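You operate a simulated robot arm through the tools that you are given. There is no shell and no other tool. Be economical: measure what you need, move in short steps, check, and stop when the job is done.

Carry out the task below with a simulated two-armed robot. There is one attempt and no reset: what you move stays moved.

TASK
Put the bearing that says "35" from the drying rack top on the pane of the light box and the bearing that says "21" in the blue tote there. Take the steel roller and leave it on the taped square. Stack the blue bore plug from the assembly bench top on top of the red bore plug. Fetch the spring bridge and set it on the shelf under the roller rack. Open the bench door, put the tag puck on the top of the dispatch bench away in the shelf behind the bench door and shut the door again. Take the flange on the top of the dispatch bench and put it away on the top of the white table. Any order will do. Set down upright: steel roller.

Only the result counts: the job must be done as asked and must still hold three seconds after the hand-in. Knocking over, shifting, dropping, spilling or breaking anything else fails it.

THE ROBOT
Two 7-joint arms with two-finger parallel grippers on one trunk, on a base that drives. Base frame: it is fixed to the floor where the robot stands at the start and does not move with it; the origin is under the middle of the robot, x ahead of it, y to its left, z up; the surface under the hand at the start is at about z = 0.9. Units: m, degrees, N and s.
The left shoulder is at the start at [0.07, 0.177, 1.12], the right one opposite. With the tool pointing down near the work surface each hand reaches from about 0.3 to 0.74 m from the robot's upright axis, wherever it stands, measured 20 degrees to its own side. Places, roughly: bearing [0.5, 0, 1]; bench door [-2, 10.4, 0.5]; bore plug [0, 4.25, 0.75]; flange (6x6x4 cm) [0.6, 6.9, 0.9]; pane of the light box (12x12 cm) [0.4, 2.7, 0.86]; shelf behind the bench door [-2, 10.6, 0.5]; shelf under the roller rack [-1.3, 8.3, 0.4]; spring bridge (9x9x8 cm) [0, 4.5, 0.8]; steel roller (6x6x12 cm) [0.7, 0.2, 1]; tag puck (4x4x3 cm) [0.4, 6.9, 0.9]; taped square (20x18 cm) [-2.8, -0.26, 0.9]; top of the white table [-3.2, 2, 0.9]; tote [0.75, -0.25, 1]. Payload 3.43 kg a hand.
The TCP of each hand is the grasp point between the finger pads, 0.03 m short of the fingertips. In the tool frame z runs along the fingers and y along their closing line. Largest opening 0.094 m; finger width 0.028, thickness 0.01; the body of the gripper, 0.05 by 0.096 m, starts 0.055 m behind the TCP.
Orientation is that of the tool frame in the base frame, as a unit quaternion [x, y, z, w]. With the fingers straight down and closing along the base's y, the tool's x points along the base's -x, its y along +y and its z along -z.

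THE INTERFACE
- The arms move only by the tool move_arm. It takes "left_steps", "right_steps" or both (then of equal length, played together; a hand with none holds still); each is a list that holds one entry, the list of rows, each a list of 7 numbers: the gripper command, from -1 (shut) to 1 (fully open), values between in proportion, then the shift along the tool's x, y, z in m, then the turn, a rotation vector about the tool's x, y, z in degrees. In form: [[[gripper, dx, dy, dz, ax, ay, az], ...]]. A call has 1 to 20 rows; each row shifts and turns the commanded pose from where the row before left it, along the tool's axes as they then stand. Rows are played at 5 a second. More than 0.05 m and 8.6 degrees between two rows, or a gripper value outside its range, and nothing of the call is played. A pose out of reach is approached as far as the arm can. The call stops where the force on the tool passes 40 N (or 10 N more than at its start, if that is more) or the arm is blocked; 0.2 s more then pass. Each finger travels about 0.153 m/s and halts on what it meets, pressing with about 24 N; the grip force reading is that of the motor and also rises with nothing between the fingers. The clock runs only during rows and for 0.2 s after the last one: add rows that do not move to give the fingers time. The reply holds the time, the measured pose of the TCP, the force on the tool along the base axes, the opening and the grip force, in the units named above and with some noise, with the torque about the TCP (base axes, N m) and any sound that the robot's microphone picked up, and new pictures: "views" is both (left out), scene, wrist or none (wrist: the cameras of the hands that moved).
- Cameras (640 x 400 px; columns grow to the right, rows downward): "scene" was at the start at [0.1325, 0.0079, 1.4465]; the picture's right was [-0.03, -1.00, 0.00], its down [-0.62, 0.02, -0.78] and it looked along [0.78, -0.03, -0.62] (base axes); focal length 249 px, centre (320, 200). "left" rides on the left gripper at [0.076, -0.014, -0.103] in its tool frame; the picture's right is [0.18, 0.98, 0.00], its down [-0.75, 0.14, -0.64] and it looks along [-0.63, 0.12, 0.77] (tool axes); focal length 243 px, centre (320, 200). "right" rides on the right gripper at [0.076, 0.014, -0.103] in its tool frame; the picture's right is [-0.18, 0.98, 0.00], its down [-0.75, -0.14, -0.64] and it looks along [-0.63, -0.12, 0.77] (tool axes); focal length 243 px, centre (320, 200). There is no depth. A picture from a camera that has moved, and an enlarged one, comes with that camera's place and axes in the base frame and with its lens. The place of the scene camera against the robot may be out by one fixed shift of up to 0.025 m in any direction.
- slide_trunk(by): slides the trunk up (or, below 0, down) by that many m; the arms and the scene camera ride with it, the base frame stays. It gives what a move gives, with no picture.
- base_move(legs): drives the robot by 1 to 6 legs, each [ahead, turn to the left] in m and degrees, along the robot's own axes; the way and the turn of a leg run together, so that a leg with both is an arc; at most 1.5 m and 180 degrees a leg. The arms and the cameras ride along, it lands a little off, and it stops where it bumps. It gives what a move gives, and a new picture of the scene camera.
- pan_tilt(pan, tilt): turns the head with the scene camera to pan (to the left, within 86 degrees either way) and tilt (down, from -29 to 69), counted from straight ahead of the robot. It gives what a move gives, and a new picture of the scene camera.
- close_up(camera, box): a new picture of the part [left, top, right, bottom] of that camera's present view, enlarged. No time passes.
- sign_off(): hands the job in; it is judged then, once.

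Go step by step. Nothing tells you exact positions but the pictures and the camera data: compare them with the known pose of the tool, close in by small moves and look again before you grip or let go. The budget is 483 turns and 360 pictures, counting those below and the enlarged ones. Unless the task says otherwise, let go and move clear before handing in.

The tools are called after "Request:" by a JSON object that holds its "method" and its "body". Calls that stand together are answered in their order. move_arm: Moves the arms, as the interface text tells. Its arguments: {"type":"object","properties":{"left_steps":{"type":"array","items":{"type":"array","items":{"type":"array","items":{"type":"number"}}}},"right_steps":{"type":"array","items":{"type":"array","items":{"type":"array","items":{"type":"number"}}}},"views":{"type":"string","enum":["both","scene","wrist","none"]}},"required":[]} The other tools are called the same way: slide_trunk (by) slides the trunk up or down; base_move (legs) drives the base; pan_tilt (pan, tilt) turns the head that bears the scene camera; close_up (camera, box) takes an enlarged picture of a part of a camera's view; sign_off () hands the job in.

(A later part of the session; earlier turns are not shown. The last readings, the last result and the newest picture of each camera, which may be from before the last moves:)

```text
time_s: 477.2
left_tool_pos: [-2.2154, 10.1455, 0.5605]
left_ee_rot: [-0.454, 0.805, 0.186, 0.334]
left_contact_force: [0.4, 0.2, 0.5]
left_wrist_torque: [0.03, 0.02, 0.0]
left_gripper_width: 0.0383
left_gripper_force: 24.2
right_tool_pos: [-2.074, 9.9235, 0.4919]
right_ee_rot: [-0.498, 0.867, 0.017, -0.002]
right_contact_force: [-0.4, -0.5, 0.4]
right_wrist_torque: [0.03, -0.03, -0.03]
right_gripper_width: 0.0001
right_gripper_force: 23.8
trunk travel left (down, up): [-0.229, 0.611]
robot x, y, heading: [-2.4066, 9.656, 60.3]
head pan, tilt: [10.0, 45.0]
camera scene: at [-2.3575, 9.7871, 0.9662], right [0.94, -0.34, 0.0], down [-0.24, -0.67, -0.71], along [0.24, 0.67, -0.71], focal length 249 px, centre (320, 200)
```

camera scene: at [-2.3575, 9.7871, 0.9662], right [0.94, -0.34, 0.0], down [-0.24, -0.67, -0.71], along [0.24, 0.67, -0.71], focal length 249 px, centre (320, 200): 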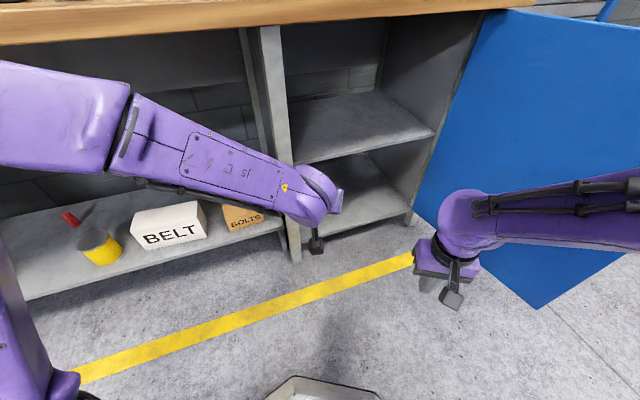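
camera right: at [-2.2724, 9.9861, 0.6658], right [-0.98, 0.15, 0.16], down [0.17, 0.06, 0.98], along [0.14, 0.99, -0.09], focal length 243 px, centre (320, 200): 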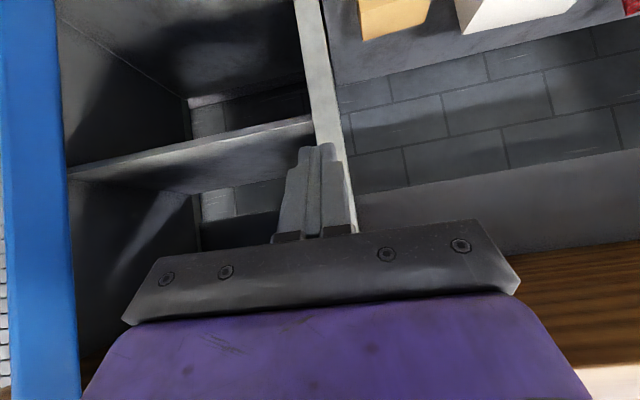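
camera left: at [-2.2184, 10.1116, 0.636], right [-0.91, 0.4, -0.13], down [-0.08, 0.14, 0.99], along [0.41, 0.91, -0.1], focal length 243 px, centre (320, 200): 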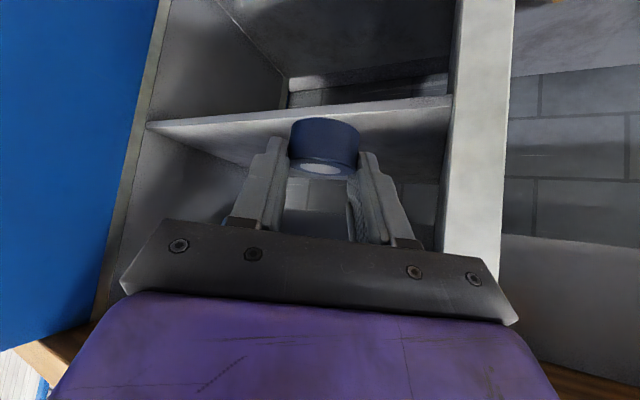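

Now the left arm can slide in level. I'll drive forward 14 cm.

Request:
{"method": "base_move", "body": {"legs": [[0.14, 0]]}}

Request:
{"method": "move_arm", "body": {"left_steps": [[[-1, -0.025, 0, 0.025, 0, 0, 0], [-1, -0.025, 0, 0.025, 0, 0, 0], [-1, -0.025, 0, 0.025, 0, 0, 0], [-1, -0.025, 0, 0.025, 0, 0, 0], [-1, 0, 0, 0, 0, 0, 0]]], "views": "both"}}

```text
time_s: 478.5
left_tool_pos: [-2.1424, 10.2691, 0.5607]
left_ee_rot: [-0.452, 0.806, 0.186, 0.334]
left_contact_force: [-0.7, -0.1, -0.9]
left_wrist_torque: [-0.04, -0.01, 0.0]
left_gripper_width: 0.0382
left_gripper_force: 24.0
right_tool_pos: [-2.0004, 10.0467, 0.4913]
right_ee_rot: [-0.497, 0.868, 0.016, -0.002]
right_contact_force: [0.0, 0.0, -0.2]
right_wrist_torque: [-0.06, 0.01, -0.02]
right_gripper_width: 0.0001
right_gripper_force: 23.7
trunk travel left (down, up): [-0.229, 0.611]
robot x, y, heading: [-2.3328, 9.7779, 60.2]
head pan, tilt: [10.0, 45.0]
camera scene: at [-2.2857, 9.911, 0.9662], right [0.94, -0.34, 0.0], down [-0.24, -0.66, -0.71], along [0.24, 0.66, -0.71], focal length 249 px, centre (320, 200)
```

scene: 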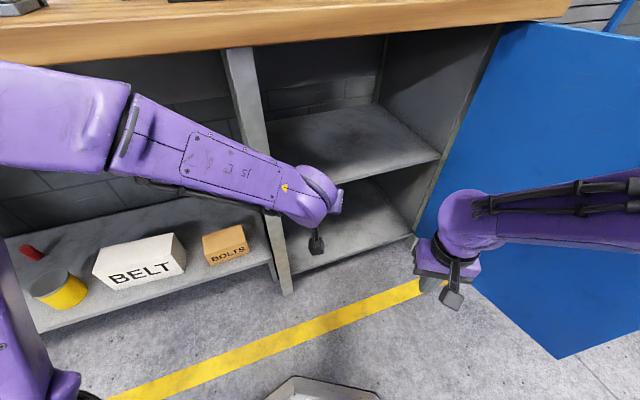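

```text
time_s: 479.7
left_tool_pos: [-2.0683, 10.3906, 0.5613]
left_ee_rot: [-0.453, 0.806, 0.186, 0.333]
left_contact_force: [0.3, -0.4, -0.5]
left_wrist_torque: [-0.03, -0.01, 0.01]
left_gripper_width: 0.0383
left_gripper_force: 23.6
right_tool_pos: [-2.0021, 10.0463, 0.4919]
right_ee_rot: [-0.497, 0.868, 0.017, -0.002]
right_contact_force: [0.3, -0.2, 0.9]
right_wrist_torque: [0.02, 0.02, -0.02]
right_gripper_width: 0.0
right_gripper_force: 24.1
trunk travel left (down, up): [-0.229, 0.611]
robot x, y, heading: [-2.3365, 9.782, 60.0]
head pan, tilt: [10.0, 45.0]
camera scene: at [-2.2858, 9.9108, 0.9662], right [0.94, -0.34, 0.0], down [-0.24, -0.66, -0.71], along [0.24, 0.66, -0.71], focal length 249 px, centre (320, 200)
camera left: at [-2.122, 10.276, 0.5816], right [-0.91, 0.4, -0.13], down [-0.08, 0.14, 0.99], along [0.42, 0.9, -0.1], focal length 243 px, centre (320, 200)
```

scene: 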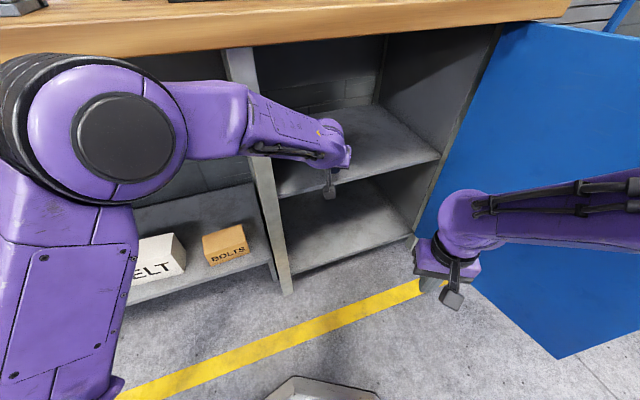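
left: 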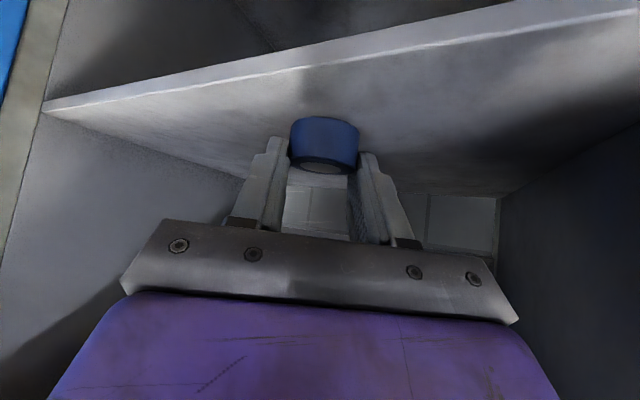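

Good progress. I'll go 9 cm further in.

Request:
{"method": "move_arm", "body": {"left_steps": [[[-1, -0.022, 0, 0.022, 0, 0, 0], [-1, -0.022, 0, 0.022, 0, 0, 0], [-1, -0.02, 0, 0.02, 0, 0, 0], [-1, 0, 0, 0, 0, 0, 0]]], "views": "both"}}

```text
time_s: 480.7
left_tool_pos: [-2.0201, 10.468, 0.5586]
left_ee_rot: [-0.451, 0.807, 0.185, 0.334]
left_contact_force: [-0.1, 0.4, 0.0]
left_wrist_torque: [0.04, -0.02, -0.02]
left_gripper_width: 0.0385
left_gripper_force: 23.4
right_tool_pos: [-2.0014, 10.0457, 0.4921]
right_ee_rot: [-0.496, 0.868, 0.017, -0.002]
right_contact_force: [0.2, 0.3, -1.2]
right_wrist_torque: [0.01, -0.01, 0.04]
right_gripper_width: 0.0001
right_gripper_force: 24.0
trunk travel left (down, up): [-0.229, 0.611]
robot x, y, heading: [-2.3356, 9.7754, 59.9]
head pan, tilt: [10.0, 45.0]
camera scene: at [-2.2858, 9.9108, 0.9662], right [0.94, -0.34, 0.0], down [-0.24, -0.66, -0.71], along [0.24, 0.66, -0.71], focal length 249 px, centre (320, 200)
camera left: at [-2.0752, 10.3547, 0.5791], right [-0.91, 0.4, -0.13], down [-0.08, 0.14, 0.99], along [0.42, 0.9, -0.1], focal length 243 px, centre (320, 200)
```

scene: 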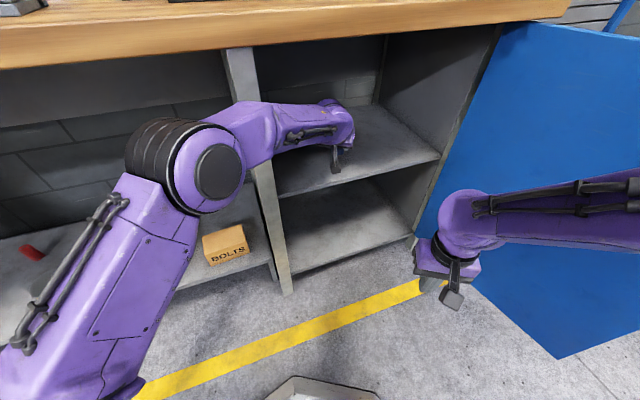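
left: 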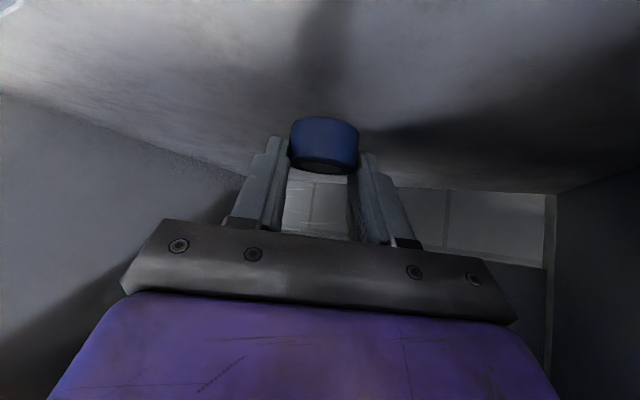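

Over the shelf. I'll lower until contact.

Request:
{"method": "move_arm", "body": {"left_steps": [[[-1, 0.01, 0, 0.01, 0, 0, 0], [-1, 0.007, 0, 0.007, 0, 0, 0], [-1, 0.003, 0, 0.003, 0, 0, 0], [-1, 0, 0, 0, 0, 0, 0]]], "views": "none"}}

```text
time_s: 481.7
left_tool_pos: [-2.021, 10.4658, 0.5335]
left_ee_rot: [-0.451, 0.807, 0.185, 0.334]
left_contact_force: [0.0, -0.5, -0.2]
left_wrist_torque: [-0.01, 0.01, -0.01]
left_gripper_width: 0.0383
left_gripper_force: 24.1
right_tool_pos: [-2.0011, 10.0475, 0.4913]
right_ee_rot: [-0.495, 0.869, 0.017, -0.002]
right_contact_force: [-0.7, -0.3, -0.4]
right_wrist_torque: [-0.02, 0.03, -0.02]
right_gripper_width: 0.0001
right_gripper_force: 23.5
trunk travel left (down, up): [-0.229, 0.611]
robot x, y, heading: [-2.3375, 9.7798, 59.7]
head pan, tilt: [10.0, 45.0]
```

Request:
{"method": "move_arm", "body": {"left_steps": [[[-1, 0.003, 0, 0.003, 0, 0, 0], [-1, 0.003, 0, 0.003, 0, 0, 0], [-1, 0.002, 0, 0.002, 0, 0, 0], [-1, 0, 0, 0, 0, 0, 0]]], "views": "none"}}

```text
time_s: 482.7
left_tool_pos: [-2.02, 10.4656, 0.5263]
left_ee_rot: [-0.451, 0.805, 0.187, 0.337]
left_contact_force: [0.8, 4.1, 25.0]
left_wrist_torque: [0.56, 0.1, 0.01]
left_gripper_width: 0.0388
left_gripper_force: 23.2
right_tool_pos: [-2.0017, 10.0447, 0.493]
right_ee_rot: [-0.496, 0.868, 0.018, 0.0]
right_contact_force: [-0.4, 0.2, -0.4]
right_wrist_torque: [-0.03, 0.01, 0.01]
right_gripper_width: 0.0001
right_gripper_force: 24.1
trunk travel left (down, up): [-0.229, 0.611]
robot x, y, heading: [-2.3339, 9.7809, 60.1]
head pan, tilt: [10.0, 45.0]
```

Contact at shelf level. I'll ease off, open and withdraw along the path I came in by.

Request:
{"method": "move_arm", "body": {"left_steps": [[[-1, -0.002, 0, -0.002, 0, 0, 0], [0, 0, 0, 0, 0, 0, 0], [0.5, 0, 0, 0, 0, 0, 0], [0.5, 0, 0, 0, 0, 0, 0], [0.5, 0, 0, -0.02, 0, 0, 0], [0.5, 0, 0, -0.03, 0, 0, 0], [0.5, 0, 0, 0, 0, 0, 0]]], "views": "wrist"}}

```text
time_s: 484.3
left_tool_pos: [-2.0377, 10.4341, 0.5607]
left_ee_rot: [-0.451, 0.807, 0.185, 0.334]
left_contact_force: [1.3, -1.0, -0.2]
left_wrist_torque: [-0.03, 0.01, 0.0]
left_gripper_width: 0.0703
left_gripper_force: 0.0
right_tool_pos: [-2.0016, 10.0456, 0.4913]
right_ee_rot: [-0.497, 0.868, 0.017, -0.002]
right_contact_force: [-0.5, 0.5, 0.5]
right_wrist_torque: [0.0, -0.01, -0.04]
right_gripper_width: 0.0
right_gripper_force: 23.7
trunk travel left (down, up): [-0.229, 0.611]
robot x, y, heading: [-2.3353, 9.7803, 60.0]
head pan, tilt: [10.0, 45.0]
camera left: at [-2.0918, 10.3204, 0.5798], right [-0.91, 0.4, -0.13], down [-0.08, 0.14, 0.99], along [0.42, 0.9, -0.1], focal length 243 px, centre (320, 200)
```

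left: 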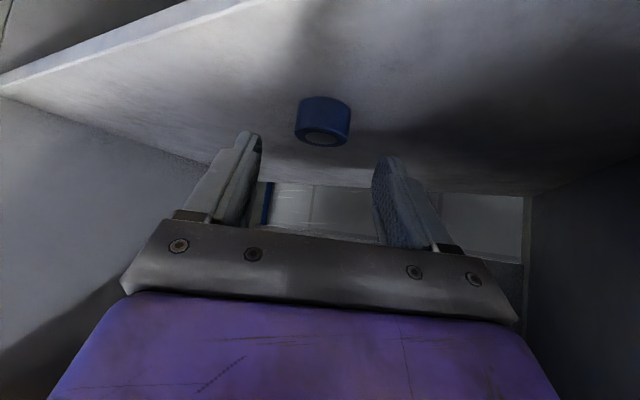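

The puck stands on the shelf. I'll withdraw the left arm and back the base.

Request:
{"method": "move_arm", "body": {"left_steps": [[[0.5, 0.025, 0, -0.025, 0, 0, 0], [0.5, 0.025, 0, -0.025, 0, 0, 0], [0.5, 0.025, 0, -0.025, 0, 0, 0], [0.5, 0.025, 0, -0.025, 0, 0, 0], [0.5, 0.02, 0, -0.02, 0, 0, 0], [0.5, 0, 0, 0, 0, 0, 0]]], "views": "none"}}

Request:
{"method": "base_move", "body": {"legs": [[-0.3, 0]]}}

```text
time_s: 485.7
left_tool_pos: [-2.1315, 10.2959, 0.5628]
left_ee_rot: [-0.462, 0.8, 0.175, 0.34]
left_contact_force: [0.3, 0.1, 0.0]
left_wrist_torque: [0.01, 0.01, -0.02]
left_gripper_width: 0.0702
left_gripper_force: 0.0
right_tool_pos: [-2.001, 10.046, 0.4904]
right_ee_rot: [-0.497, 0.868, 0.017, -0.001]
right_contact_force: [-0.9, -0.4, -0.4]
right_wrist_torque: [-0.02, 0.02, -0.02]
right_gripper_width: 0.0
right_gripper_force: 23.9
trunk travel left (down, up): [-0.229, 0.611]
robot x, y, heading: [-2.3326, 9.7806, 59.8]
head pan, tilt: [10.0, 45.0]
```

```text
time_s: 487.7
left_tool_pos: [-2.275, 10.0343, 0.5655]
left_ee_rot: [-0.458, 0.802, 0.173, 0.342]
left_contact_force: [0.6, 0.1, 0.0]
left_wrist_torque: [0.02, -0.05, 0.05]
left_gripper_width: 0.0705
left_gripper_force: 0.1
right_tool_pos: [-2.1517, 9.7863, 0.4912]
right_ee_rot: [-0.494, 0.869, 0.016, -0.001]
right_contact_force: [-0.8, 0.9, -0.2]
right_wrist_torque: [0.02, 0.0, 0.03]
right_gripper_width: 0.0002
right_gripper_force: 23.5
trunk travel left (down, up): [-0.229, 0.611]
robot x, y, heading: [-2.485, 9.5217, 59.7]
head pan, tilt: [10.0, 45.0]
camera scene: at [-2.4355, 9.6519, 0.9663], right [0.94, -0.35, 0.0], down [-0.25, -0.66, -0.71], along [0.25, 0.66, -0.71], focal length 249 px, centre (320, 200)
```

scene: 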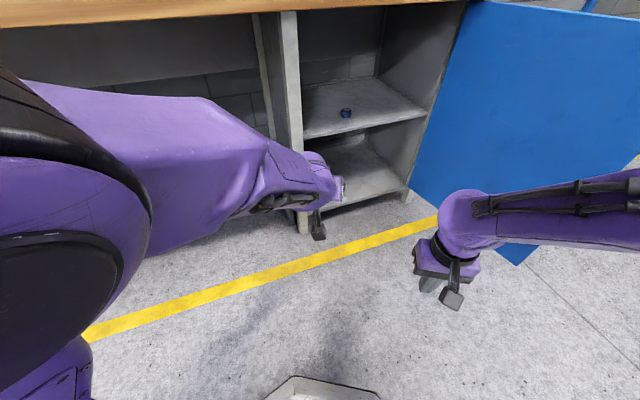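

The puck is visible on the shelf. To close the door I'll push its outer face from the right side. I'll raise the trunk for clearance and drive around to the right of the door.

Request:
{"method": "slide_trunk", "body": {"by": 0.4}}

Request:
{"method": "base_move", "body": {"legs": [[-0.1, 0], [0, -66], [1.4, 0]]}}

Request:
{"method": "pan_tilt", "body": {"pan": 70, "tilt": 35}}

```text
time_s: 491.6
left_tool_pos: [-2.2757, 10.0338, 0.9667]
left_ee_rot: [-0.46, 0.801, 0.171, 0.343]
left_contact_force: [0.1, -0.8, -0.8]
left_wrist_torque: [-0.02, 0.0, -0.02]
left_gripper_width: 0.0707
left_gripper_force: 0.0
right_tool_pos: [-2.1496, 9.7865, 0.8913]
right_ee_rot: [-0.494, 0.869, 0.017, -0.002]
right_contact_force: [0.0, 0.7, -0.6]
right_wrist_torque: [-0.02, -0.01, 0.02]
right_gripper_width: 0.0
right_gripper_force: 24.0
trunk travel left (down, up): [-0.629, 0.211]
robot x, y, heading: [-2.4847, 9.5183, 59.9]
head pan, tilt: [10.0, 45.0]
```

```text
time_s: 502.4
left_tool_pos: [-0.5457, 9.2834, 0.9666]
left_ee_rot: [0.052, 0.922, -0.044, 0.381]
left_contact_force: [-0.5, 0.1, 0.6]
left_wrist_torque: [0.01, -0.02, -0.01]
left_gripper_width: 0.0706
left_gripper_force: 0.0
right_tool_pos: [-0.7205, 9.0687, 0.8923]
right_ee_rot: [0.06, 0.998, 0.015, 0.008]
right_contact_force: [0.2, 0.1, 0.2]
right_wrist_torque: [-0.01, 0.0, -0.01]
right_gripper_width: 0.0
right_gripper_force: 24.0
trunk travel left (down, up): [-0.629, 0.211]
robot x, y, heading: [-1.0952, 9.2709, -6.4]
head pan, tilt: [10.0, 45.0]
camera scene: at [-0.9703, 9.2784, 1.3662], right [0.06, -1.0, 0.0], down [-0.71, -0.04, -0.71], along [0.71, 0.04, -0.71], focal length 249 px, centre (320, 200)
```

scene: 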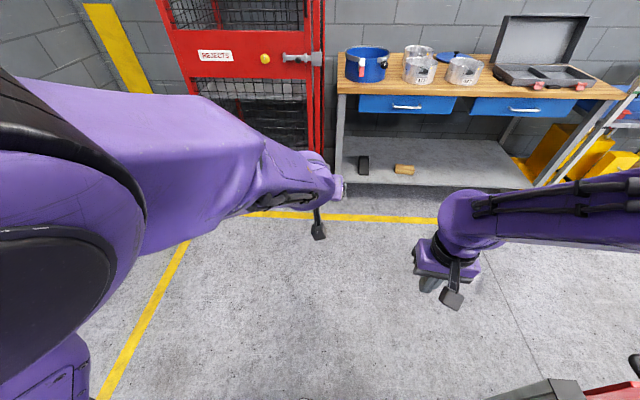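

```text
time_s: 503.7
left_tool_pos: [-0.5439, 9.284, 0.9676]
left_ee_rot: [0.051, 0.922, -0.045, 0.38]
left_contact_force: [1.0, 0.2, -0.4]
left_wrist_torque: [0.01, -0.01, -0.02]
left_gripper_width: 0.0703
left_gripper_force: 0.0
right_tool_pos: [-0.7197, 9.0684, 0.892]
right_ee_rot: [0.06, 0.998, 0.015, 0.007]
right_contact_force: [-0.1, 0.2, 0.8]
right_wrist_torque: [0.0, 0.0, 0.03]
right_gripper_width: 0.0002
right_gripper_force: 24.4
trunk travel left (down, up): [-0.629, 0.211]
robot x, y, heading: [-1.1003, 9.2684, -6.3]
head pan, tilt: [70.0, 35.0]
camera scene: at [-1.0123, 9.3521, 1.3811], right [0.9, -0.45, 0.0], down [-0.26, -0.51, -0.82], along [0.36, 0.73, -0.57], focal length 249 px, centre (320, 200)
```

scene: 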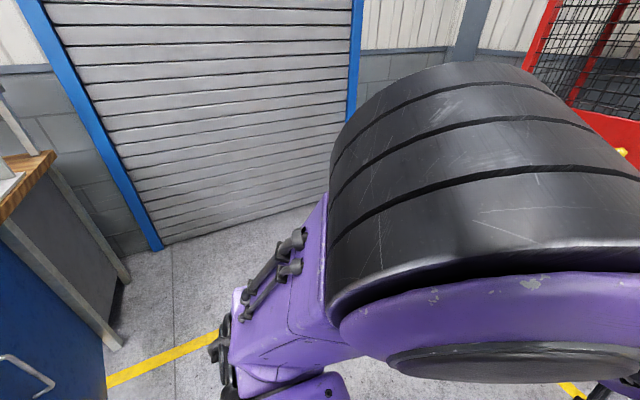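

The area is free. I'll turn toward the door.

Request:
{"method": "base_move", "body": {"legs": [[0, 146]]}}

Request:
{"method": "pan_tilt", "body": {"pan": 0, "tilt": 40}}

```text
time_s: 510.2
left_tool_pos: [-1.5734, 9.5515, 0.9655]
left_ee_rot: [0.87, -0.308, -0.353, -0.151]
left_contact_force: [-0.6, -0.3, -0.1]
left_wrist_torque: [-0.02, 0.01, -0.01]
left_gripper_width: 0.0705
left_gripper_force: 0.2
right_tool_pos: [-1.3079, 9.6404, 0.8924]
right_ee_rot: [0.941, -0.338, -0.011, 0.012]
right_contact_force: [-0.2, 0.1, 0.4]
right_wrist_torque: [0.02, -0.01, -0.02]
right_gripper_width: 0.0
right_gripper_force: 23.7
trunk travel left (down, up): [-0.629, 0.211]
robot x, y, heading: [-1.1009, 9.2694, 140.9]
head pan, tilt: [70.0, 35.0]
camera scene: at [-1.2158, 9.2651, 1.3811], right [-0.52, 0.86, 0.0], down [0.49, 0.3, -0.82], along [-0.7, -0.42, -0.57], focal length 249 px, centre (320, 200)
```

scene: 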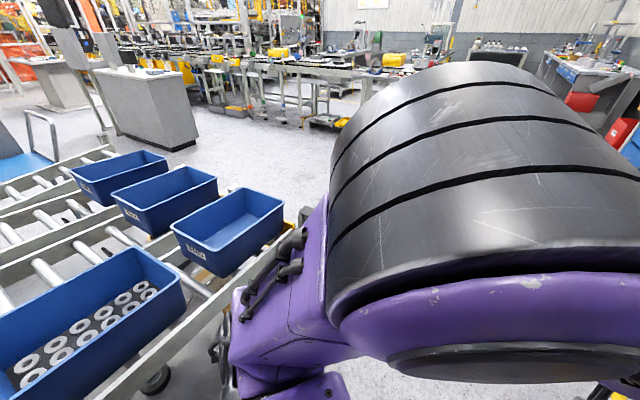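

```text
time_s: 511.6
left_tool_pos: [-1.573, 9.553, 0.9664]
left_ee_rot: [0.871, -0.307, -0.353, -0.15]
left_contact_force: [0.0, -0.6, 0.4]
left_wrist_torque: [0.01, 0.02, -0.02]
left_gripper_width: 0.0703
left_gripper_force: 0.2
right_tool_pos: [-1.3068, 9.64, 0.8907]
right_ee_rot: [0.941, -0.338, -0.013, 0.013]
right_contact_force: [-0.3, -0.4, -0.2]
right_wrist_torque: [-0.04, -0.02, -0.03]
right_gripper_width: 0.0001
right_gripper_force: 24.0
trunk travel left (down, up): [-0.629, 0.211]
robot x, y, heading: [-1.0993, 9.2697, 140.7]
head pan, tilt: [0.0, 40.0]
camera scene: at [-1.2064, 9.3639, 1.3735], right [0.63, 0.78, 0.0], down [0.5, -0.4, -0.77], along [-0.6, 0.48, -0.64], focal length 249 px, centre (320, 200)
```

scene: 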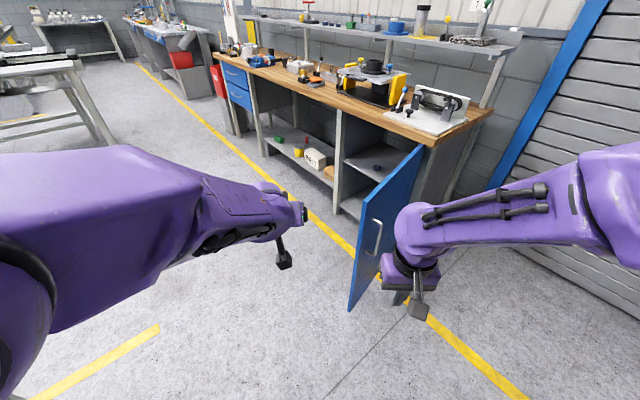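

The door is open about 100°. First I'll return the left hand to a tucked vertical pose so it stays clear.

Request:
{"method": "move_arm", "body": {"left_steps": [[[0.5, 0.01, 0, -0.01, 0, 7.5, 0], [0.5, 0.01, 0, -0.01, 0, 7.5, 0], [0.5, 0.01, 0, -0.01, 0, 7.5, 0], [0.5, 0.01, 0, 0, 0, 7.5, 0], [0.5, 0.01, 0, 0, 0, 7.5, 0], [0.5, 0.01, 0, 0, 0, 7.0, 0], [0.5, 0.04, 0.02, 0, 0, 0, 0], [0.5, 0.04, 0.02, 0, 0, 0, 0], [0.5, 0.04, 0.02, -0.01, 0, 0, 0], [0.5, 0.04, 0.02, -0.01, 0, 0, 0], [0.5, 0.02, 0.02, -0.01, 0, 0, 0], [0.5, 0, 0, 0, 0, 0, 0]]], "views": "scene"}}

```text
time_s: 514.2
left_tool_pos: [-1.4451, 9.3166, 0.9893]
left_ee_rot: [0.939, -0.342, 0.003, -0.022]
left_contact_force: [0.2, 0.1, -0.8]
left_wrist_torque: [-0.01, 0.01, -0.02]
left_gripper_width: 0.0703
left_gripper_force: 0.1
right_tool_pos: [-1.3086, 9.6399, 0.8926]
right_ee_rot: [0.941, -0.338, -0.012, 0.012]
right_contact_force: [0.3, -0.1, 0.5]
right_wrist_torque: [0.01, 0.0, 0.01]
right_gripper_width: 0.0002
right_gripper_force: 23.8
trunk travel left (down, up): [-0.629, 0.211]
robot x, y, heading: [-1.0989, 9.2671, 140.8]
head pan, tilt: [0.0, 40.0]
camera scene: at [-1.206, 9.3647, 1.3735], right [0.63, 0.78, 0.0], down [0.5, -0.4, -0.77], along [-0.6, 0.48, -0.64], focal length 249 px, centre (320, 200)
```

scene: 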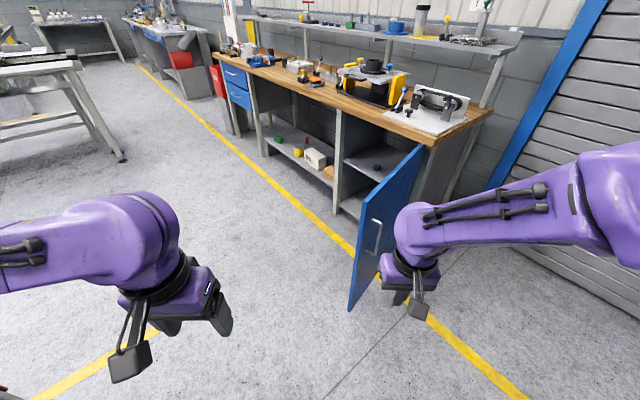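

I'll shift the base closer on the door's outer side, lower the trunk, and extend the right hand beside the door.

Request:
{"method": "base_move", "body": {"legs": [[0, -41], [0.19, 0], [0, 41]]}}

Request:
{"method": "slide_trunk", "body": {"by": -0.22}}

Request:
{"method": "move_arm", "body": {"right_steps": [[[-1, -0.035, 0, 0, 0, 0, 0], [-1, -0.035, 0, 0, 0, 0, 0], [-1, -0.03, 0, 0, 0, 0, 0], [-1, -0.03, 0, 0, 0, 0, 0], [-1, -0.03, 0, 0, 0, 0, 0], [-1, 0, 0, 0, 0, 0, 0]]], "views": "both"}}

```text
time_s: 519.6
left_tool_pos: [-1.4798, 9.4933, 0.9895]
left_ee_rot: [0.943, -0.333, 0.003, -0.022]
left_contact_force: [-0.6, -0.1, -0.5]
left_wrist_torque: [0.0, -0.01, -0.01]
left_gripper_width: 0.0704
left_gripper_force: 0.1
right_tool_pos: [-1.3494, 9.8198, 0.8922]
right_ee_rot: [0.945, -0.328, -0.012, 0.012]
right_contact_force: [0.0, 0.8, 0.0]
right_wrist_torque: [-0.01, 0.01, 0.02]
right_gripper_width: 0.0
right_gripper_force: 24.1
trunk travel left (down, up): [-0.629, 0.211]
robot x, y, heading: [-1.1319, 9.4519, 142.1]
head pan, tilt: [0.0, 40.0]
camera scene: at [-1.2407, 9.5457, 1.3735], right [0.61, 0.79, 0.0], down [0.51, -0.39, -0.77], along [-0.6, 0.47, -0.64], focal length 249 px, centre (320, 200)
```

scene: 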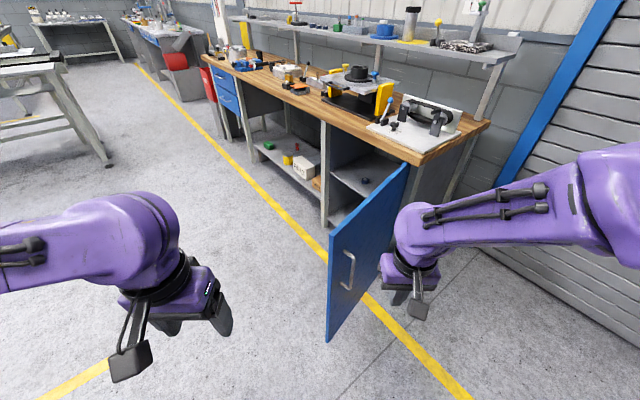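

```text
time_s: 521.9
left_tool_pos: [-1.4798, 9.4927, 0.7689]
left_ee_rot: [0.943, -0.332, 0.002, -0.023]
left_contact_force: [0.2, 0.2, -0.6]
left_wrist_torque: [0.0, 0.0, -0.01]
left_gripper_width: 0.0703
left_gripper_force: 0.0
right_tool_pos: [-1.3497, 9.8184, 0.672]
right_ee_rot: [0.944, -0.329, -0.012, 0.013]
right_contact_force: [-0.7, -0.6, -0.1]
right_wrist_torque: [0.0, 0.02, -0.01]
right_gripper_width: 0.0
right_gripper_force: 24.0
trunk travel left (down, up): [-0.409, 0.431]
robot x, y, heading: [-1.1286, 9.4499, 142.1]
head pan, tilt: [0.0, 40.0]
```

```text
time_s: 523.3
left_tool_pos: [-1.4797, 9.4938, 0.7684]
left_ee_rot: [0.943, -0.332, 0.002, -0.022]
left_contact_force: [-0.7, 0.4, -0.4]
left_wrist_torque: [-0.03, -0.02, 0.03]
left_gripper_width: 0.0707
left_gripper_force: 0.2
right_tool_pos: [-1.4732, 9.9192, 0.6714]
right_ee_rot: [0.944, -0.329, -0.011, 0.013]
right_contact_force: [0.0, -0.2, 0.7]
right_wrist_torque: [0.01, -0.02, -0.02]
right_gripper_width: 0.0001
right_gripper_force: 24.3
trunk travel left (down, up): [-0.409, 0.431]
robot x, y, heading: [-1.1317, 9.4525, 142.1]
head pan, tilt: [0.0, 40.0]
camera scene: at [-1.2404, 9.5456, 1.1536], right [0.61, 0.79, 0.0], down [0.51, -0.39, -0.77], along [-0.6, 0.47, -0.64], focal length 249 px, centre (320, 200)
camera right: at [-1.4198, 9.8617, 0.7736], right [-0.75, -0.66, 0.03], down [-0.48, 0.59, 0.65], along [-0.44, 0.47, -0.76], focal length 243 px, centre (320, 200)
```

scene: 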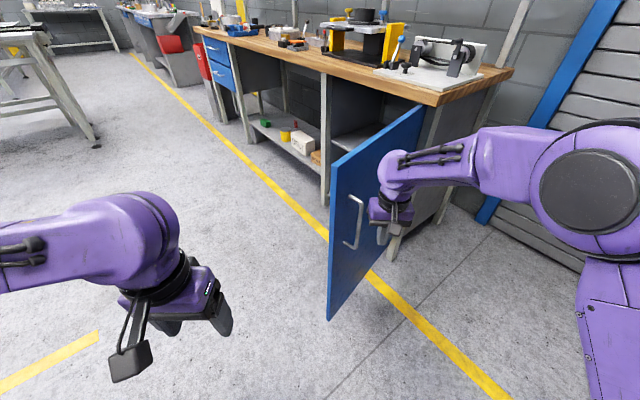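
right: 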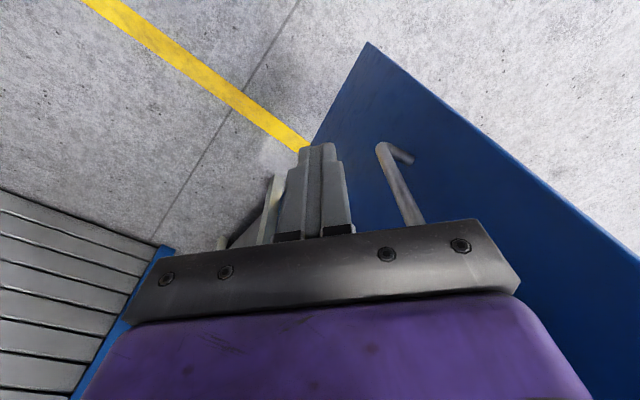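

The hand is on the outer side. I'll make gentle contact with the arm first.

Request:
{"method": "move_arm", "body": {"right_steps": [[[-1, -0.006, 0.006, 0, 0, 0, 0], [-1, -0.006, 0.006, 0, 0, 0, 0], [-1, -0.006, 0.006, 0, 0, 0, 0], [-1, -0.006, 0.006, 0, 0, 0, 0], [-1, -0.006, 0.006, 0, 0, 0, 0], [-1, -0.006, 0.006, 0, 0, 0, 0], [-1, -0.006, 0.006, 0, 0, 0, 0], [-1, -0.006, 0.006, 0, 0, 0, 0], [-1, -0.006, 0.006, 0, 0, 0, 0], [-1, -0.006, 0.006, 0, 0, 0, 0]]], "views": "scene"}}

```text
time_s: 525.5
left_tool_pos: [-1.4807, 9.4923, 0.7684]
left_ee_rot: [0.943, -0.332, 0.003, -0.022]
left_contact_force: [-0.1, -0.1, -0.6]
left_wrist_torque: [0.0, -0.01, -0.04]
left_gripper_width: 0.0704
left_gripper_force: 0.1
right_tool_pos: [-1.5571, 9.9069, 0.6788]
right_ee_rot: [0.945, -0.328, -0.012, 0.013]
right_contact_force: [-0.3, -0.4, 0.0]
right_wrist_torque: [-0.03, 0.02, -0.02]
right_gripper_width: 0.0001
right_gripper_force: 23.7
trunk travel left (down, up): [-0.409, 0.431]
robot x, y, heading: [-1.1333, 9.4533, 141.9]
head pan, tilt: [0.0, 40.0]
camera scene: at [-1.2409, 9.5458, 1.1535], right [0.61, 0.79, 0.0], down [0.51, -0.39, -0.77], along [-0.6, 0.47, -0.64], focal length 249 px, centre (320, 200)
```

scene: 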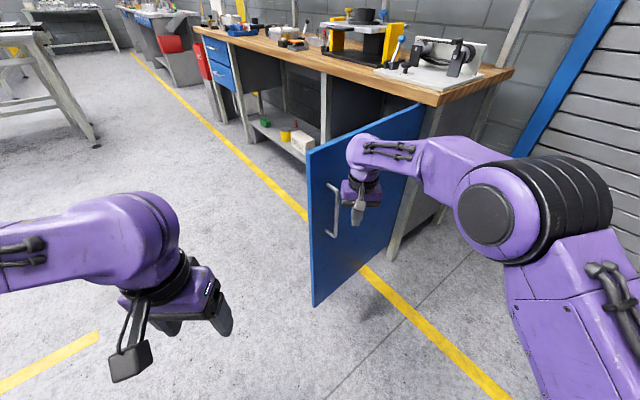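

The door is moving. I'll push by driving forward in short legs.

Request:
{"method": "base_move", "body": {"legs": [[0.04, 0], [0.04, 0], [0.04, 0]]}}

```text
time_s: 527.4
left_tool_pos: [-1.5763, 9.5675, 0.7691]
left_ee_rot: [0.943, -0.332, 0.003, -0.022]
left_contact_force: [0.6, 1.0, 1.1]
left_wrist_torque: [-0.01, 0.0, 0.0]
left_gripper_width: 0.0703
left_gripper_force: 0.1
right_tool_pos: [-1.6531, 9.9817, 0.6764]
right_ee_rot: [0.944, -0.328, -0.012, 0.013]
right_contact_force: [-1.5, 0.3, -0.2]
right_wrist_torque: [-0.01, -0.06, -0.02]
right_gripper_width: 0.0
right_gripper_force: 24.1
trunk travel left (down, up): [-0.409, 0.431]
robot x, y, heading: [-1.2223, 9.5253, 142.1]
head pan, tilt: [0.0, 40.0]
camera scene: at [-1.3367, 9.6201, 1.1532], right [0.61, 0.79, 0.0], down [0.51, -0.39, -0.76], along [-0.6, 0.47, -0.64], focal length 249 px, centre (320, 200)
```

scene: 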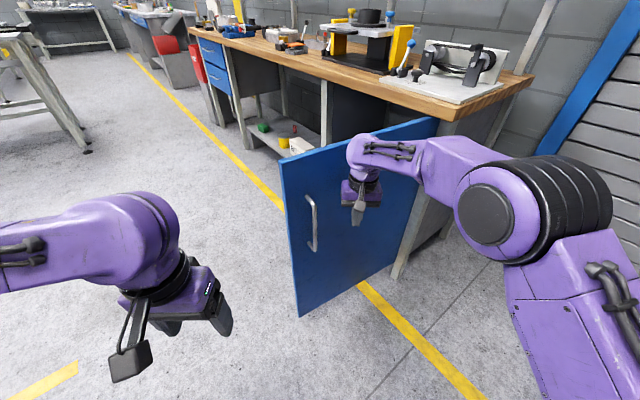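

Request:
{"method": "base_move", "body": {"legs": [[0.04, 0], [0.04, 0], [0.04, 0], [0.04, 0]]}}

```text
time_s: 529.7
left_tool_pos: [-1.7026, 9.666, 0.7679]
left_ee_rot: [0.943, -0.333, 0.004, -0.022]
left_contact_force: [-0.3, -0.3, 0.2]
left_wrist_torque: [0.01, -0.05, 0.01]
left_gripper_width: 0.0702
left_gripper_force: 0.1
right_tool_pos: [-1.7799, 10.0823, 0.6764]
right_ee_rot: [0.944, -0.329, -0.01, 0.013]
right_contact_force: [0.1, 0.2, 0.1]
right_wrist_torque: [-0.02, -0.03, 0.01]
right_gripper_width: 0.0
right_gripper_force: 23.8
trunk travel left (down, up): [-0.409, 0.431]
robot x, y, heading: [-1.3523, 9.6243, 142.1]
head pan, tilt: [0.0, 40.0]
camera scene: at [-1.4644, 9.7194, 1.1532], right [0.61, 0.79, 0.0], down [0.51, -0.4, -0.76], along [-0.6, 0.47, -0.64], focal length 249 px, centre (320, 200)
```

scene: 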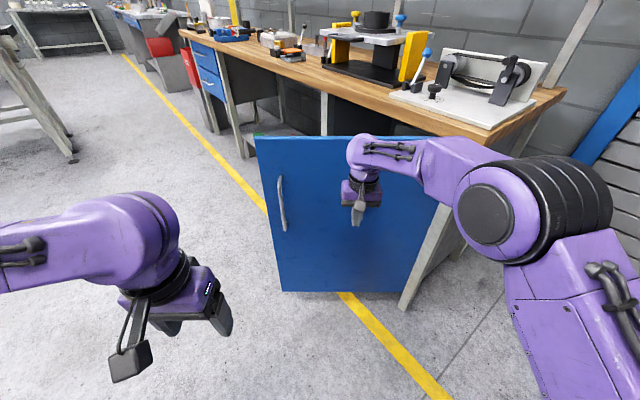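

The right elbow is nearing the bench corner, so I'll back away. I'll finish closing from the front, with the trunk raised while I reposition.

Request:
{"method": "base_move", "body": {"legs": [[-0.35, 0]]}}

Request:
{"method": "slide_trunk", "body": {"by": 0.3}}

Request:
{"method": "move_arm", "body": {"right_steps": [[[-1, 0.04, 0, 0, 0, 0, 0], [-1, 0.04, 0, 0, 0, 0, 0], [-1, 0.04, 0, 0, 0, 0, 0], [-1, 0.04, 0, 0, 0, 0, 0], [-1, 0.03, 0, 0, 0, 0, 0]]], "views": "none"}}

Request:
{"method": "base_move", "body": {"legs": [[0, 53], [0.95, 0], [0, -105]]}}

```text
time_s: 531.9
left_tool_pos: [-1.4335, 9.4556, 0.768]
left_ee_rot: [0.943, -0.333, 0.002, -0.022]
left_contact_force: [-0.1, -0.2, -0.3]
left_wrist_torque: [0.01, -0.01, 0.0]
left_gripper_width: 0.0705
left_gripper_force: 0.1
right_tool_pos: [-1.5105, 9.8707, 0.6779]
right_ee_rot: [0.945, -0.328, -0.012, 0.013]
right_contact_force: [-1.0, 0.3, 0.4]
right_wrist_torque: [0.01, -0.02, 0.02]
right_gripper_width: 0.0
right_gripper_force: 24.3
trunk travel left (down, up): [-0.409, 0.431]
robot x, y, heading: [-1.0814, 9.4142, 142.1]
head pan, tilt: [0.0, 40.0]
camera scene: at [-1.1939, 9.509, 1.1536], right [0.61, 0.79, 0.0], down [0.51, -0.39, -0.77], along [-0.61, 0.47, -0.64], focal length 249 px, centre (320, 200)
```

scene: 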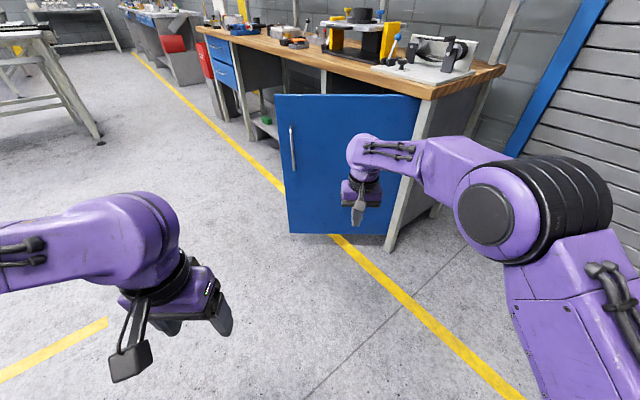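

```text
time_s: 534.9
left_tool_pos: [-1.4336, 9.4568, 1.0684]
left_ee_rot: [0.943, -0.332, 0.002, -0.021]
left_contact_force: [-0.2, 0.4, 0.1]
left_wrist_torque: [0.02, 0.01, 0.0]
left_gripper_width: 0.0704
left_gripper_force: 0.0
right_tool_pos: [-1.5103, 9.8711, 0.9773]
right_ee_rot: [0.945, -0.327, -0.012, 0.013]
right_contact_force: [-0.1, 0.1, 0.2]
right_wrist_torque: [0.05, -0.02, 0.01]
right_gripper_width: 0.0001
right_gripper_force: 23.7
trunk travel left (down, up): [-0.709, 0.131]
robot x, y, heading: [-1.0875, 9.4169, 142.2]
head pan, tilt: [0.0, 40.0]
```

```text
time_s: 536.1
left_tool_pos: [-1.4332, 9.4561, 1.0683]
left_ee_rot: [0.943, -0.332, 0.003, -0.023]
left_contact_force: [-0.1, -0.3, 0.8]
left_wrist_torque: [0.01, 0.04, 0.02]
left_gripper_width: 0.0702
left_gripper_force: 0.0
right_tool_pos: [-1.3604, 9.7506, 0.9776]
right_ee_rot: [0.945, -0.327, -0.012, 0.012]
right_contact_force: [-0.5, -0.1, -0.4]
right_wrist_torque: [-0.02, 0.0, 0.0]
right_gripper_width: 0.0001
right_gripper_force: 23.8
trunk travel left (down, up): [-0.709, 0.131]
robot x, y, heading: [-1.0818, 9.4161, 142.2]
head pan, tilt: [0.0, 40.0]
```

```text
time_s: 547.9
left_tool_pos: [-2.2027, 9.4736, 1.0685]
left_ee_rot: [-0.701, 0.713, -0.012, 0.019]
left_contact_force: [0.3, -0.1, 0.0]
left_wrist_torque: [0.01, -0.01, -0.01]
left_gripper_width: 0.0705
left_gripper_force: 0.1
right_tool_pos: [-1.9246, 9.5963, 0.9786]
right_ee_rot: [-0.704, 0.71, 0.016, -0.007]
right_contact_force: [-0.1, 0.9, -0.3]
right_wrist_torque: [-0.01, -0.02, -0.02]
right_gripper_width: 0.0
right_gripper_force: 23.7
trunk travel left (down, up): [-0.709, 0.131]
robot x, y, heading: [-2.0176, 9.1726, 90.0]
head pan, tilt: [0.0, 40.0]
camera scene: at [-2.0235, 9.3179, 1.4535], right [1.0, 0.0, 0.0], down [0.0, -0.64, -0.77], along [0.0, 0.77, -0.64], focal length 249 px, centre (320, 200)
```

scene: 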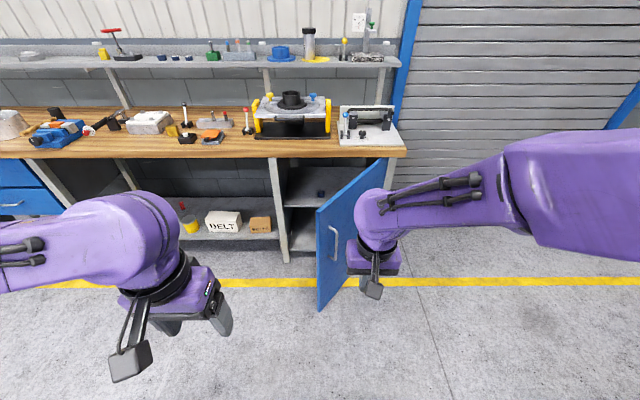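

Now I'm in front. I'll lower the trunk, extend the right hand, and push the door straight in.

Request:
{"method": "slide_trunk", "body": {"by": -0.28}}

Request:
{"method": "move_arm", "body": {"right_steps": [[[-1, -0.03, -0.015, 0, 0, 0, 0], [-1, -0.03, -0.015, 0, 0, 0, 0], [-1, -0.03, -0.015, 0, 0, 0, 0], [-1, -0.03, -0.015, 0, 0, 0, 0], [-1, -0.03, 0, 0, 0, 0, 0], [-1, -0.03, 0, 0, 0, 0, 0], [-1, 0, 0, 0, 0, 0, 0]]], "views": "none"}}

Request:
{"method": "base_move", "body": {"legs": [[0.25, 0], [0.04, 0], [0.04, 0], [0.04, 0]]}}

```text
time_s: 550.7
left_tool_pos: [-2.2005, 9.4715, 0.7887]
left_ee_rot: [-0.701, 0.712, -0.012, 0.019]
left_contact_force: [0.3, -0.1, -0.2]
left_wrist_torque: [0.02, -0.03, -0.04]
left_gripper_width: 0.0705
left_gripper_force: 0.0
right_tool_pos: [-1.9249, 9.5969, 0.6995]
right_ee_rot: [-0.704, 0.71, 0.016, -0.006]
right_contact_force: [0.0, -0.5, 0.1]
right_wrist_torque: [-0.01, -0.02, -0.01]
right_gripper_width: 0.0
right_gripper_force: 24.0
trunk travel left (down, up): [-0.429, 0.411]
robot x, y, heading: [-2.0188, 9.1745, 90.2]
head pan, tilt: [0.0, 40.0]
```

```text
time_s: 552.3
left_tool_pos: [-2.2022, 9.4715, 0.7885]
left_ee_rot: [-0.701, 0.713, -0.013, 0.019]
left_contact_force: [0.3, -0.5, -0.7]
left_wrist_torque: [0.02, 0.02, 0.02]
left_gripper_width: 0.0707
left_gripper_force: 0.0
right_tool_pos: [-1.8647, 9.7766, 0.7007]
right_ee_rot: [-0.704, 0.71, 0.016, -0.005]
right_contact_force: [-0.6, 0.9, -0.1]
right_wrist_torque: [0.03, 0.02, 0.03]
right_gripper_width: 0.0
right_gripper_force: 23.8
trunk travel left (down, up): [-0.429, 0.411]
robot x, y, heading: [-2.0215, 9.1695, 90.1]
head pan, tilt: [0.0, 40.0]
```

```text
time_s: 555.6
left_tool_pos: [-2.2024, 9.8374, 0.7889]
left_ee_rot: [-0.701, 0.713, -0.013, 0.018]
left_contact_force: [0.5, -0.6, -0.8]
left_wrist_torque: [-0.07, 0.02, -0.03]
left_gripper_width: 0.0705
left_gripper_force: 0.0
right_tool_pos: [-1.864, 10.1402, 0.6994]
right_ee_rot: [-0.704, 0.71, 0.015, -0.008]
right_contact_force: [-0.6, 0.5, -1.0]
right_wrist_torque: [-0.01, 0.0, 0.04]
right_gripper_width: 0.0002
right_gripper_force: 23.9
trunk travel left (down, up): [-0.429, 0.411]
robot x, y, heading: [-2.023, 9.5353, 90.1]
head pan, tilt: [0.0, 40.0]
camera scene: at [-2.0232, 9.6836, 1.1732], right [1.0, 0.0, 0.0], down [0.0, -0.64, -0.76], along [0.0, 0.76, -0.64], focal length 249 px, centre (320, 200)
```

scene: 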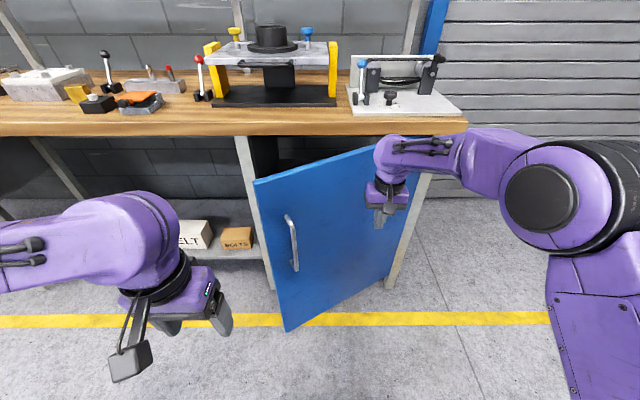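

To keep the wrist from hitting the bench edge, I'll lower the trunk and finish pushing at a lower height.

Request:
{"method": "base_move", "body": {"legs": [[-0.05, 0]]}}

Request:
{"method": "slide_trunk", "body": {"by": -0.27}}

Request:
{"method": "base_move", "body": {"legs": [[0.05, 0], [0.03, 0], [0.03, 0], [0.03, 0]]}}

```text
time_s: 556.5
left_tool_pos: [-2.2021, 9.786, 0.7888]
left_ee_rot: [-0.701, 0.713, -0.012, 0.019]
left_contact_force: [-0.4, -0.3, 0.3]
left_wrist_torque: [0.04, 0.04, -0.01]
left_gripper_width: 0.0706
left_gripper_force: 0.2
right_tool_pos: [-1.8636, 10.0906, 0.7021]
right_ee_rot: [-0.704, 0.71, 0.017, -0.006]
right_contact_force: [0.3, 0.3, -0.3]
right_wrist_torque: [0.01, 0.01, 0.02]
right_gripper_width: 0.0002
right_gripper_force: 24.4
trunk travel left (down, up): [-0.429, 0.411]
robot x, y, heading: [-2.0177, 9.4893, 90.3]
head pan, tilt: [0.0, 40.0]
camera scene: at [-2.0232, 9.6305, 1.1737], right [1.0, 0.0, 0.0], down [0.0, -0.64, -0.77], along [0.0, 0.77, -0.64], focal length 249 px, centre (320, 200)
```

scene: 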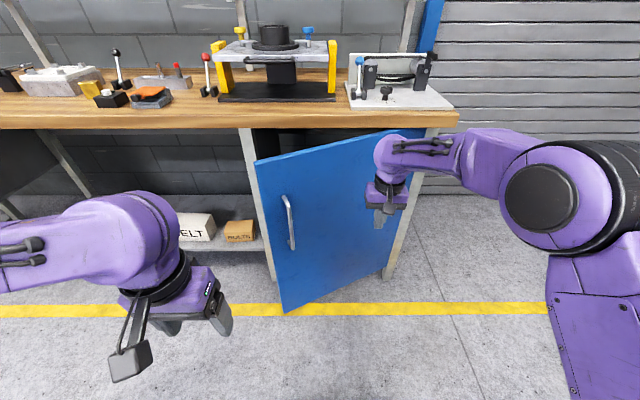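

```text
time_s: 559.2
left_tool_pos: [-2.2009, 9.7872, 0.5185]
left_ee_rot: [-0.701, 0.713, -0.013, 0.019]
left_contact_force: [-0.4, 0.0, -0.1]
left_wrist_torque: [0.03, 0.0, 0.0]
left_gripper_width: 0.0706
left_gripper_force: 0.0
right_tool_pos: [-1.863, 10.0913, 0.4319]
right_ee_rot: [-0.705, 0.709, 0.016, -0.006]
right_contact_force: [0.7, 0.5, 0.3]
right_wrist_torque: [0.0, -0.01, 0.02]
right_gripper_width: 0.0
right_gripper_force: 23.6
trunk travel left (down, up): [-0.159, 0.681]
robot x, y, heading: [-2.0229, 9.4846, 90.1]
head pan, tilt: [0.0, 40.0]
```

```text
time_s: 561.4
left_tool_pos: [-2.2021, 9.9247, 0.5185]
left_ee_rot: [-0.701, 0.713, -0.012, 0.018]
left_contact_force: [1.1, -0.9, -0.2]
left_wrist_torque: [0.02, 0.02, 0.03]
left_gripper_width: 0.0702
left_gripper_force: 0.0
right_tool_pos: [-1.8633, 10.2284, 0.431]
right_ee_rot: [-0.704, 0.71, 0.015, -0.007]
right_contact_force: [0.5, -0.7, -0.6]
right_wrist_torque: [0.0, 0.02, -0.02]
right_gripper_width: 0.0
right_gripper_force: 24.3
trunk travel left (down, up): [-0.159, 0.681]
robot x, y, heading: [-2.0176, 9.6266, 90.0]
head pan, tilt: [0.0, 40.0]
camera scene: at [-2.0234, 9.7703, 0.9035], right [1.0, 0.0, 0.0], down [0.0, -0.64, -0.77], along [0.0, 0.77, -0.64], focal length 249 px, centre (320, 200)
```

scene: 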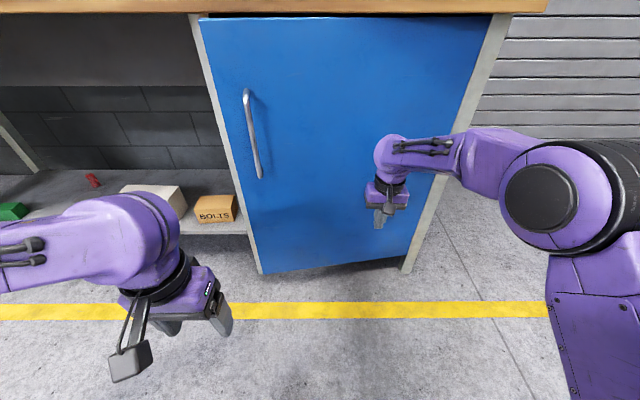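

Almost closed. I'll push gently with the arm.

Request:
{"method": "move_arm", "body": {"right_steps": [[[-1, -0.006, 0, 0, 0, 0, 0], [-1, -0.006, 0, 0, 0, 0, 0], [-1, -0.006, 0, 0, 0, 0, 0], [-1, -0.006, 0, 0, 0, 0, 0], [-1, -0.006, 0, 0, 0, 0, 0], [-1, -0.006, 0, 0, 0, 0, 0], [-1, -0.006, 0, 0, 0, 0, 0], [-1, -0.006, 0, 0, 0, 0, 0], [-1, 0, 0, 0, 0, 0, 0]]], "views": "scene"}}

```text
time_s: 563.4
left_tool_pos: [-2.2023, 9.9257, 0.5198]
left_ee_rot: [-0.701, 0.713, -0.013, 0.018]
left_contact_force: [-0.5, 0.2, 0.4]
left_wrist_torque: [0.0, 0.01, 0.01]
left_gripper_width: 0.0705
left_gripper_force: 0.1
right_tool_pos: [-1.8642, 10.2768, 0.4314]
right_ee_rot: [-0.704, 0.71, 0.016, -0.006]
right_contact_force: [0.0, 0.1, 0.2]
right_wrist_torque: [0.04, -0.01, 0.0]
right_gripper_width: 0.0001
right_gripper_force: 24.3
trunk travel left (down, up): [-0.159, 0.681]
robot x, y, heading: [-2.0209, 9.6236, 89.9]
head pan, tilt: [0.0, 40.0]
camera scene: at [-2.0234, 9.7702, 0.9035], right [1.0, 0.0, 0.0], down [0.0, -0.64, -0.77], along [0.0, 0.77, -0.64], focal length 249 px, centre (320, 200)
```

scene: 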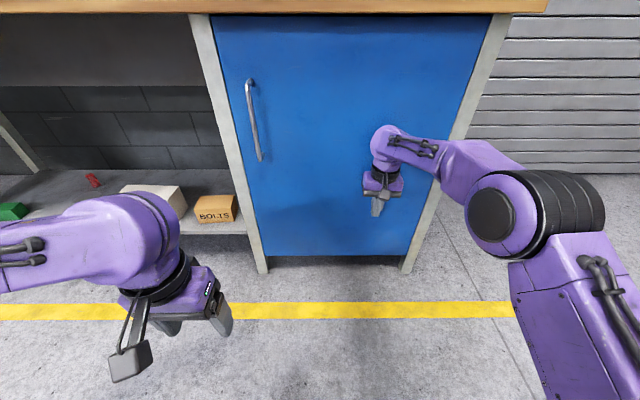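

Request:
{"method": "move_arm", "body": {"right_steps": [[[-1, -0.005, 0, 0, 0, 0, 0], [-1, -0.005, 0, 0, 0, 0, 0], [-1, -0.005, 0, 0, 0, 0, 0], [-1, -0.005, 0, 0, 0, 0, 0], [-1, -0.005, 0, 0, 0, 0, 0], [-1, -0.005, 0, 0, 0, 0, 0], [-1, 0, 0, 0, 0, 0, 0]]], "views": "scene"}}

```text
time_s: 565.0
left_tool_pos: [-2.1995, 9.9191, 0.5222]
left_ee_rot: [-0.7, 0.714, -0.007, 0.021]
left_contact_force: [0.8, 0.6, -0.4]
left_wrist_torque: [0.01, 0.0, -0.01]
left_gripper_width: 0.0704
left_gripper_force: 0.1
right_tool_pos: [-1.8615, 10.2983, 0.4326]
right_ee_rot: [-0.704, 0.71, 0.016, -0.008]
right_contact_force: [0.8, 0.3, -0.1]
right_wrist_torque: [0.01, -0.01, -0.01]
right_gripper_width: 0.0
right_gripper_force: 24.2
trunk travel left (down, up): [-0.159, 0.681]
robot x, y, heading: [-2.0157, 9.623, 89.6]
head pan, tilt: [0.0, 40.0]
camera scene: at [-2.0192, 9.7593, 0.9044], right [1.0, -0.01, 0.0], down [-0.01, -0.63, -0.77], along [0.0, 0.77, -0.63], focal length 249 px, centre (320, 200)
```

scene: 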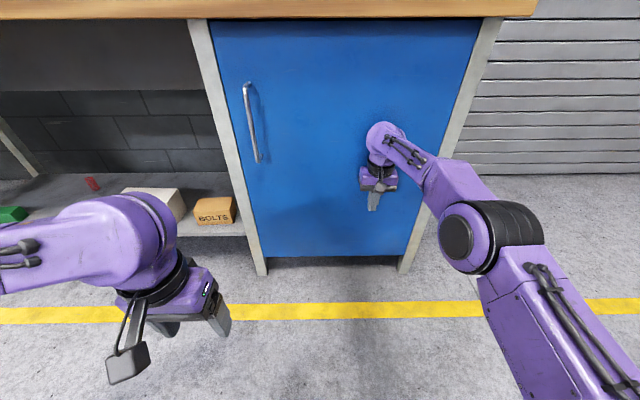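

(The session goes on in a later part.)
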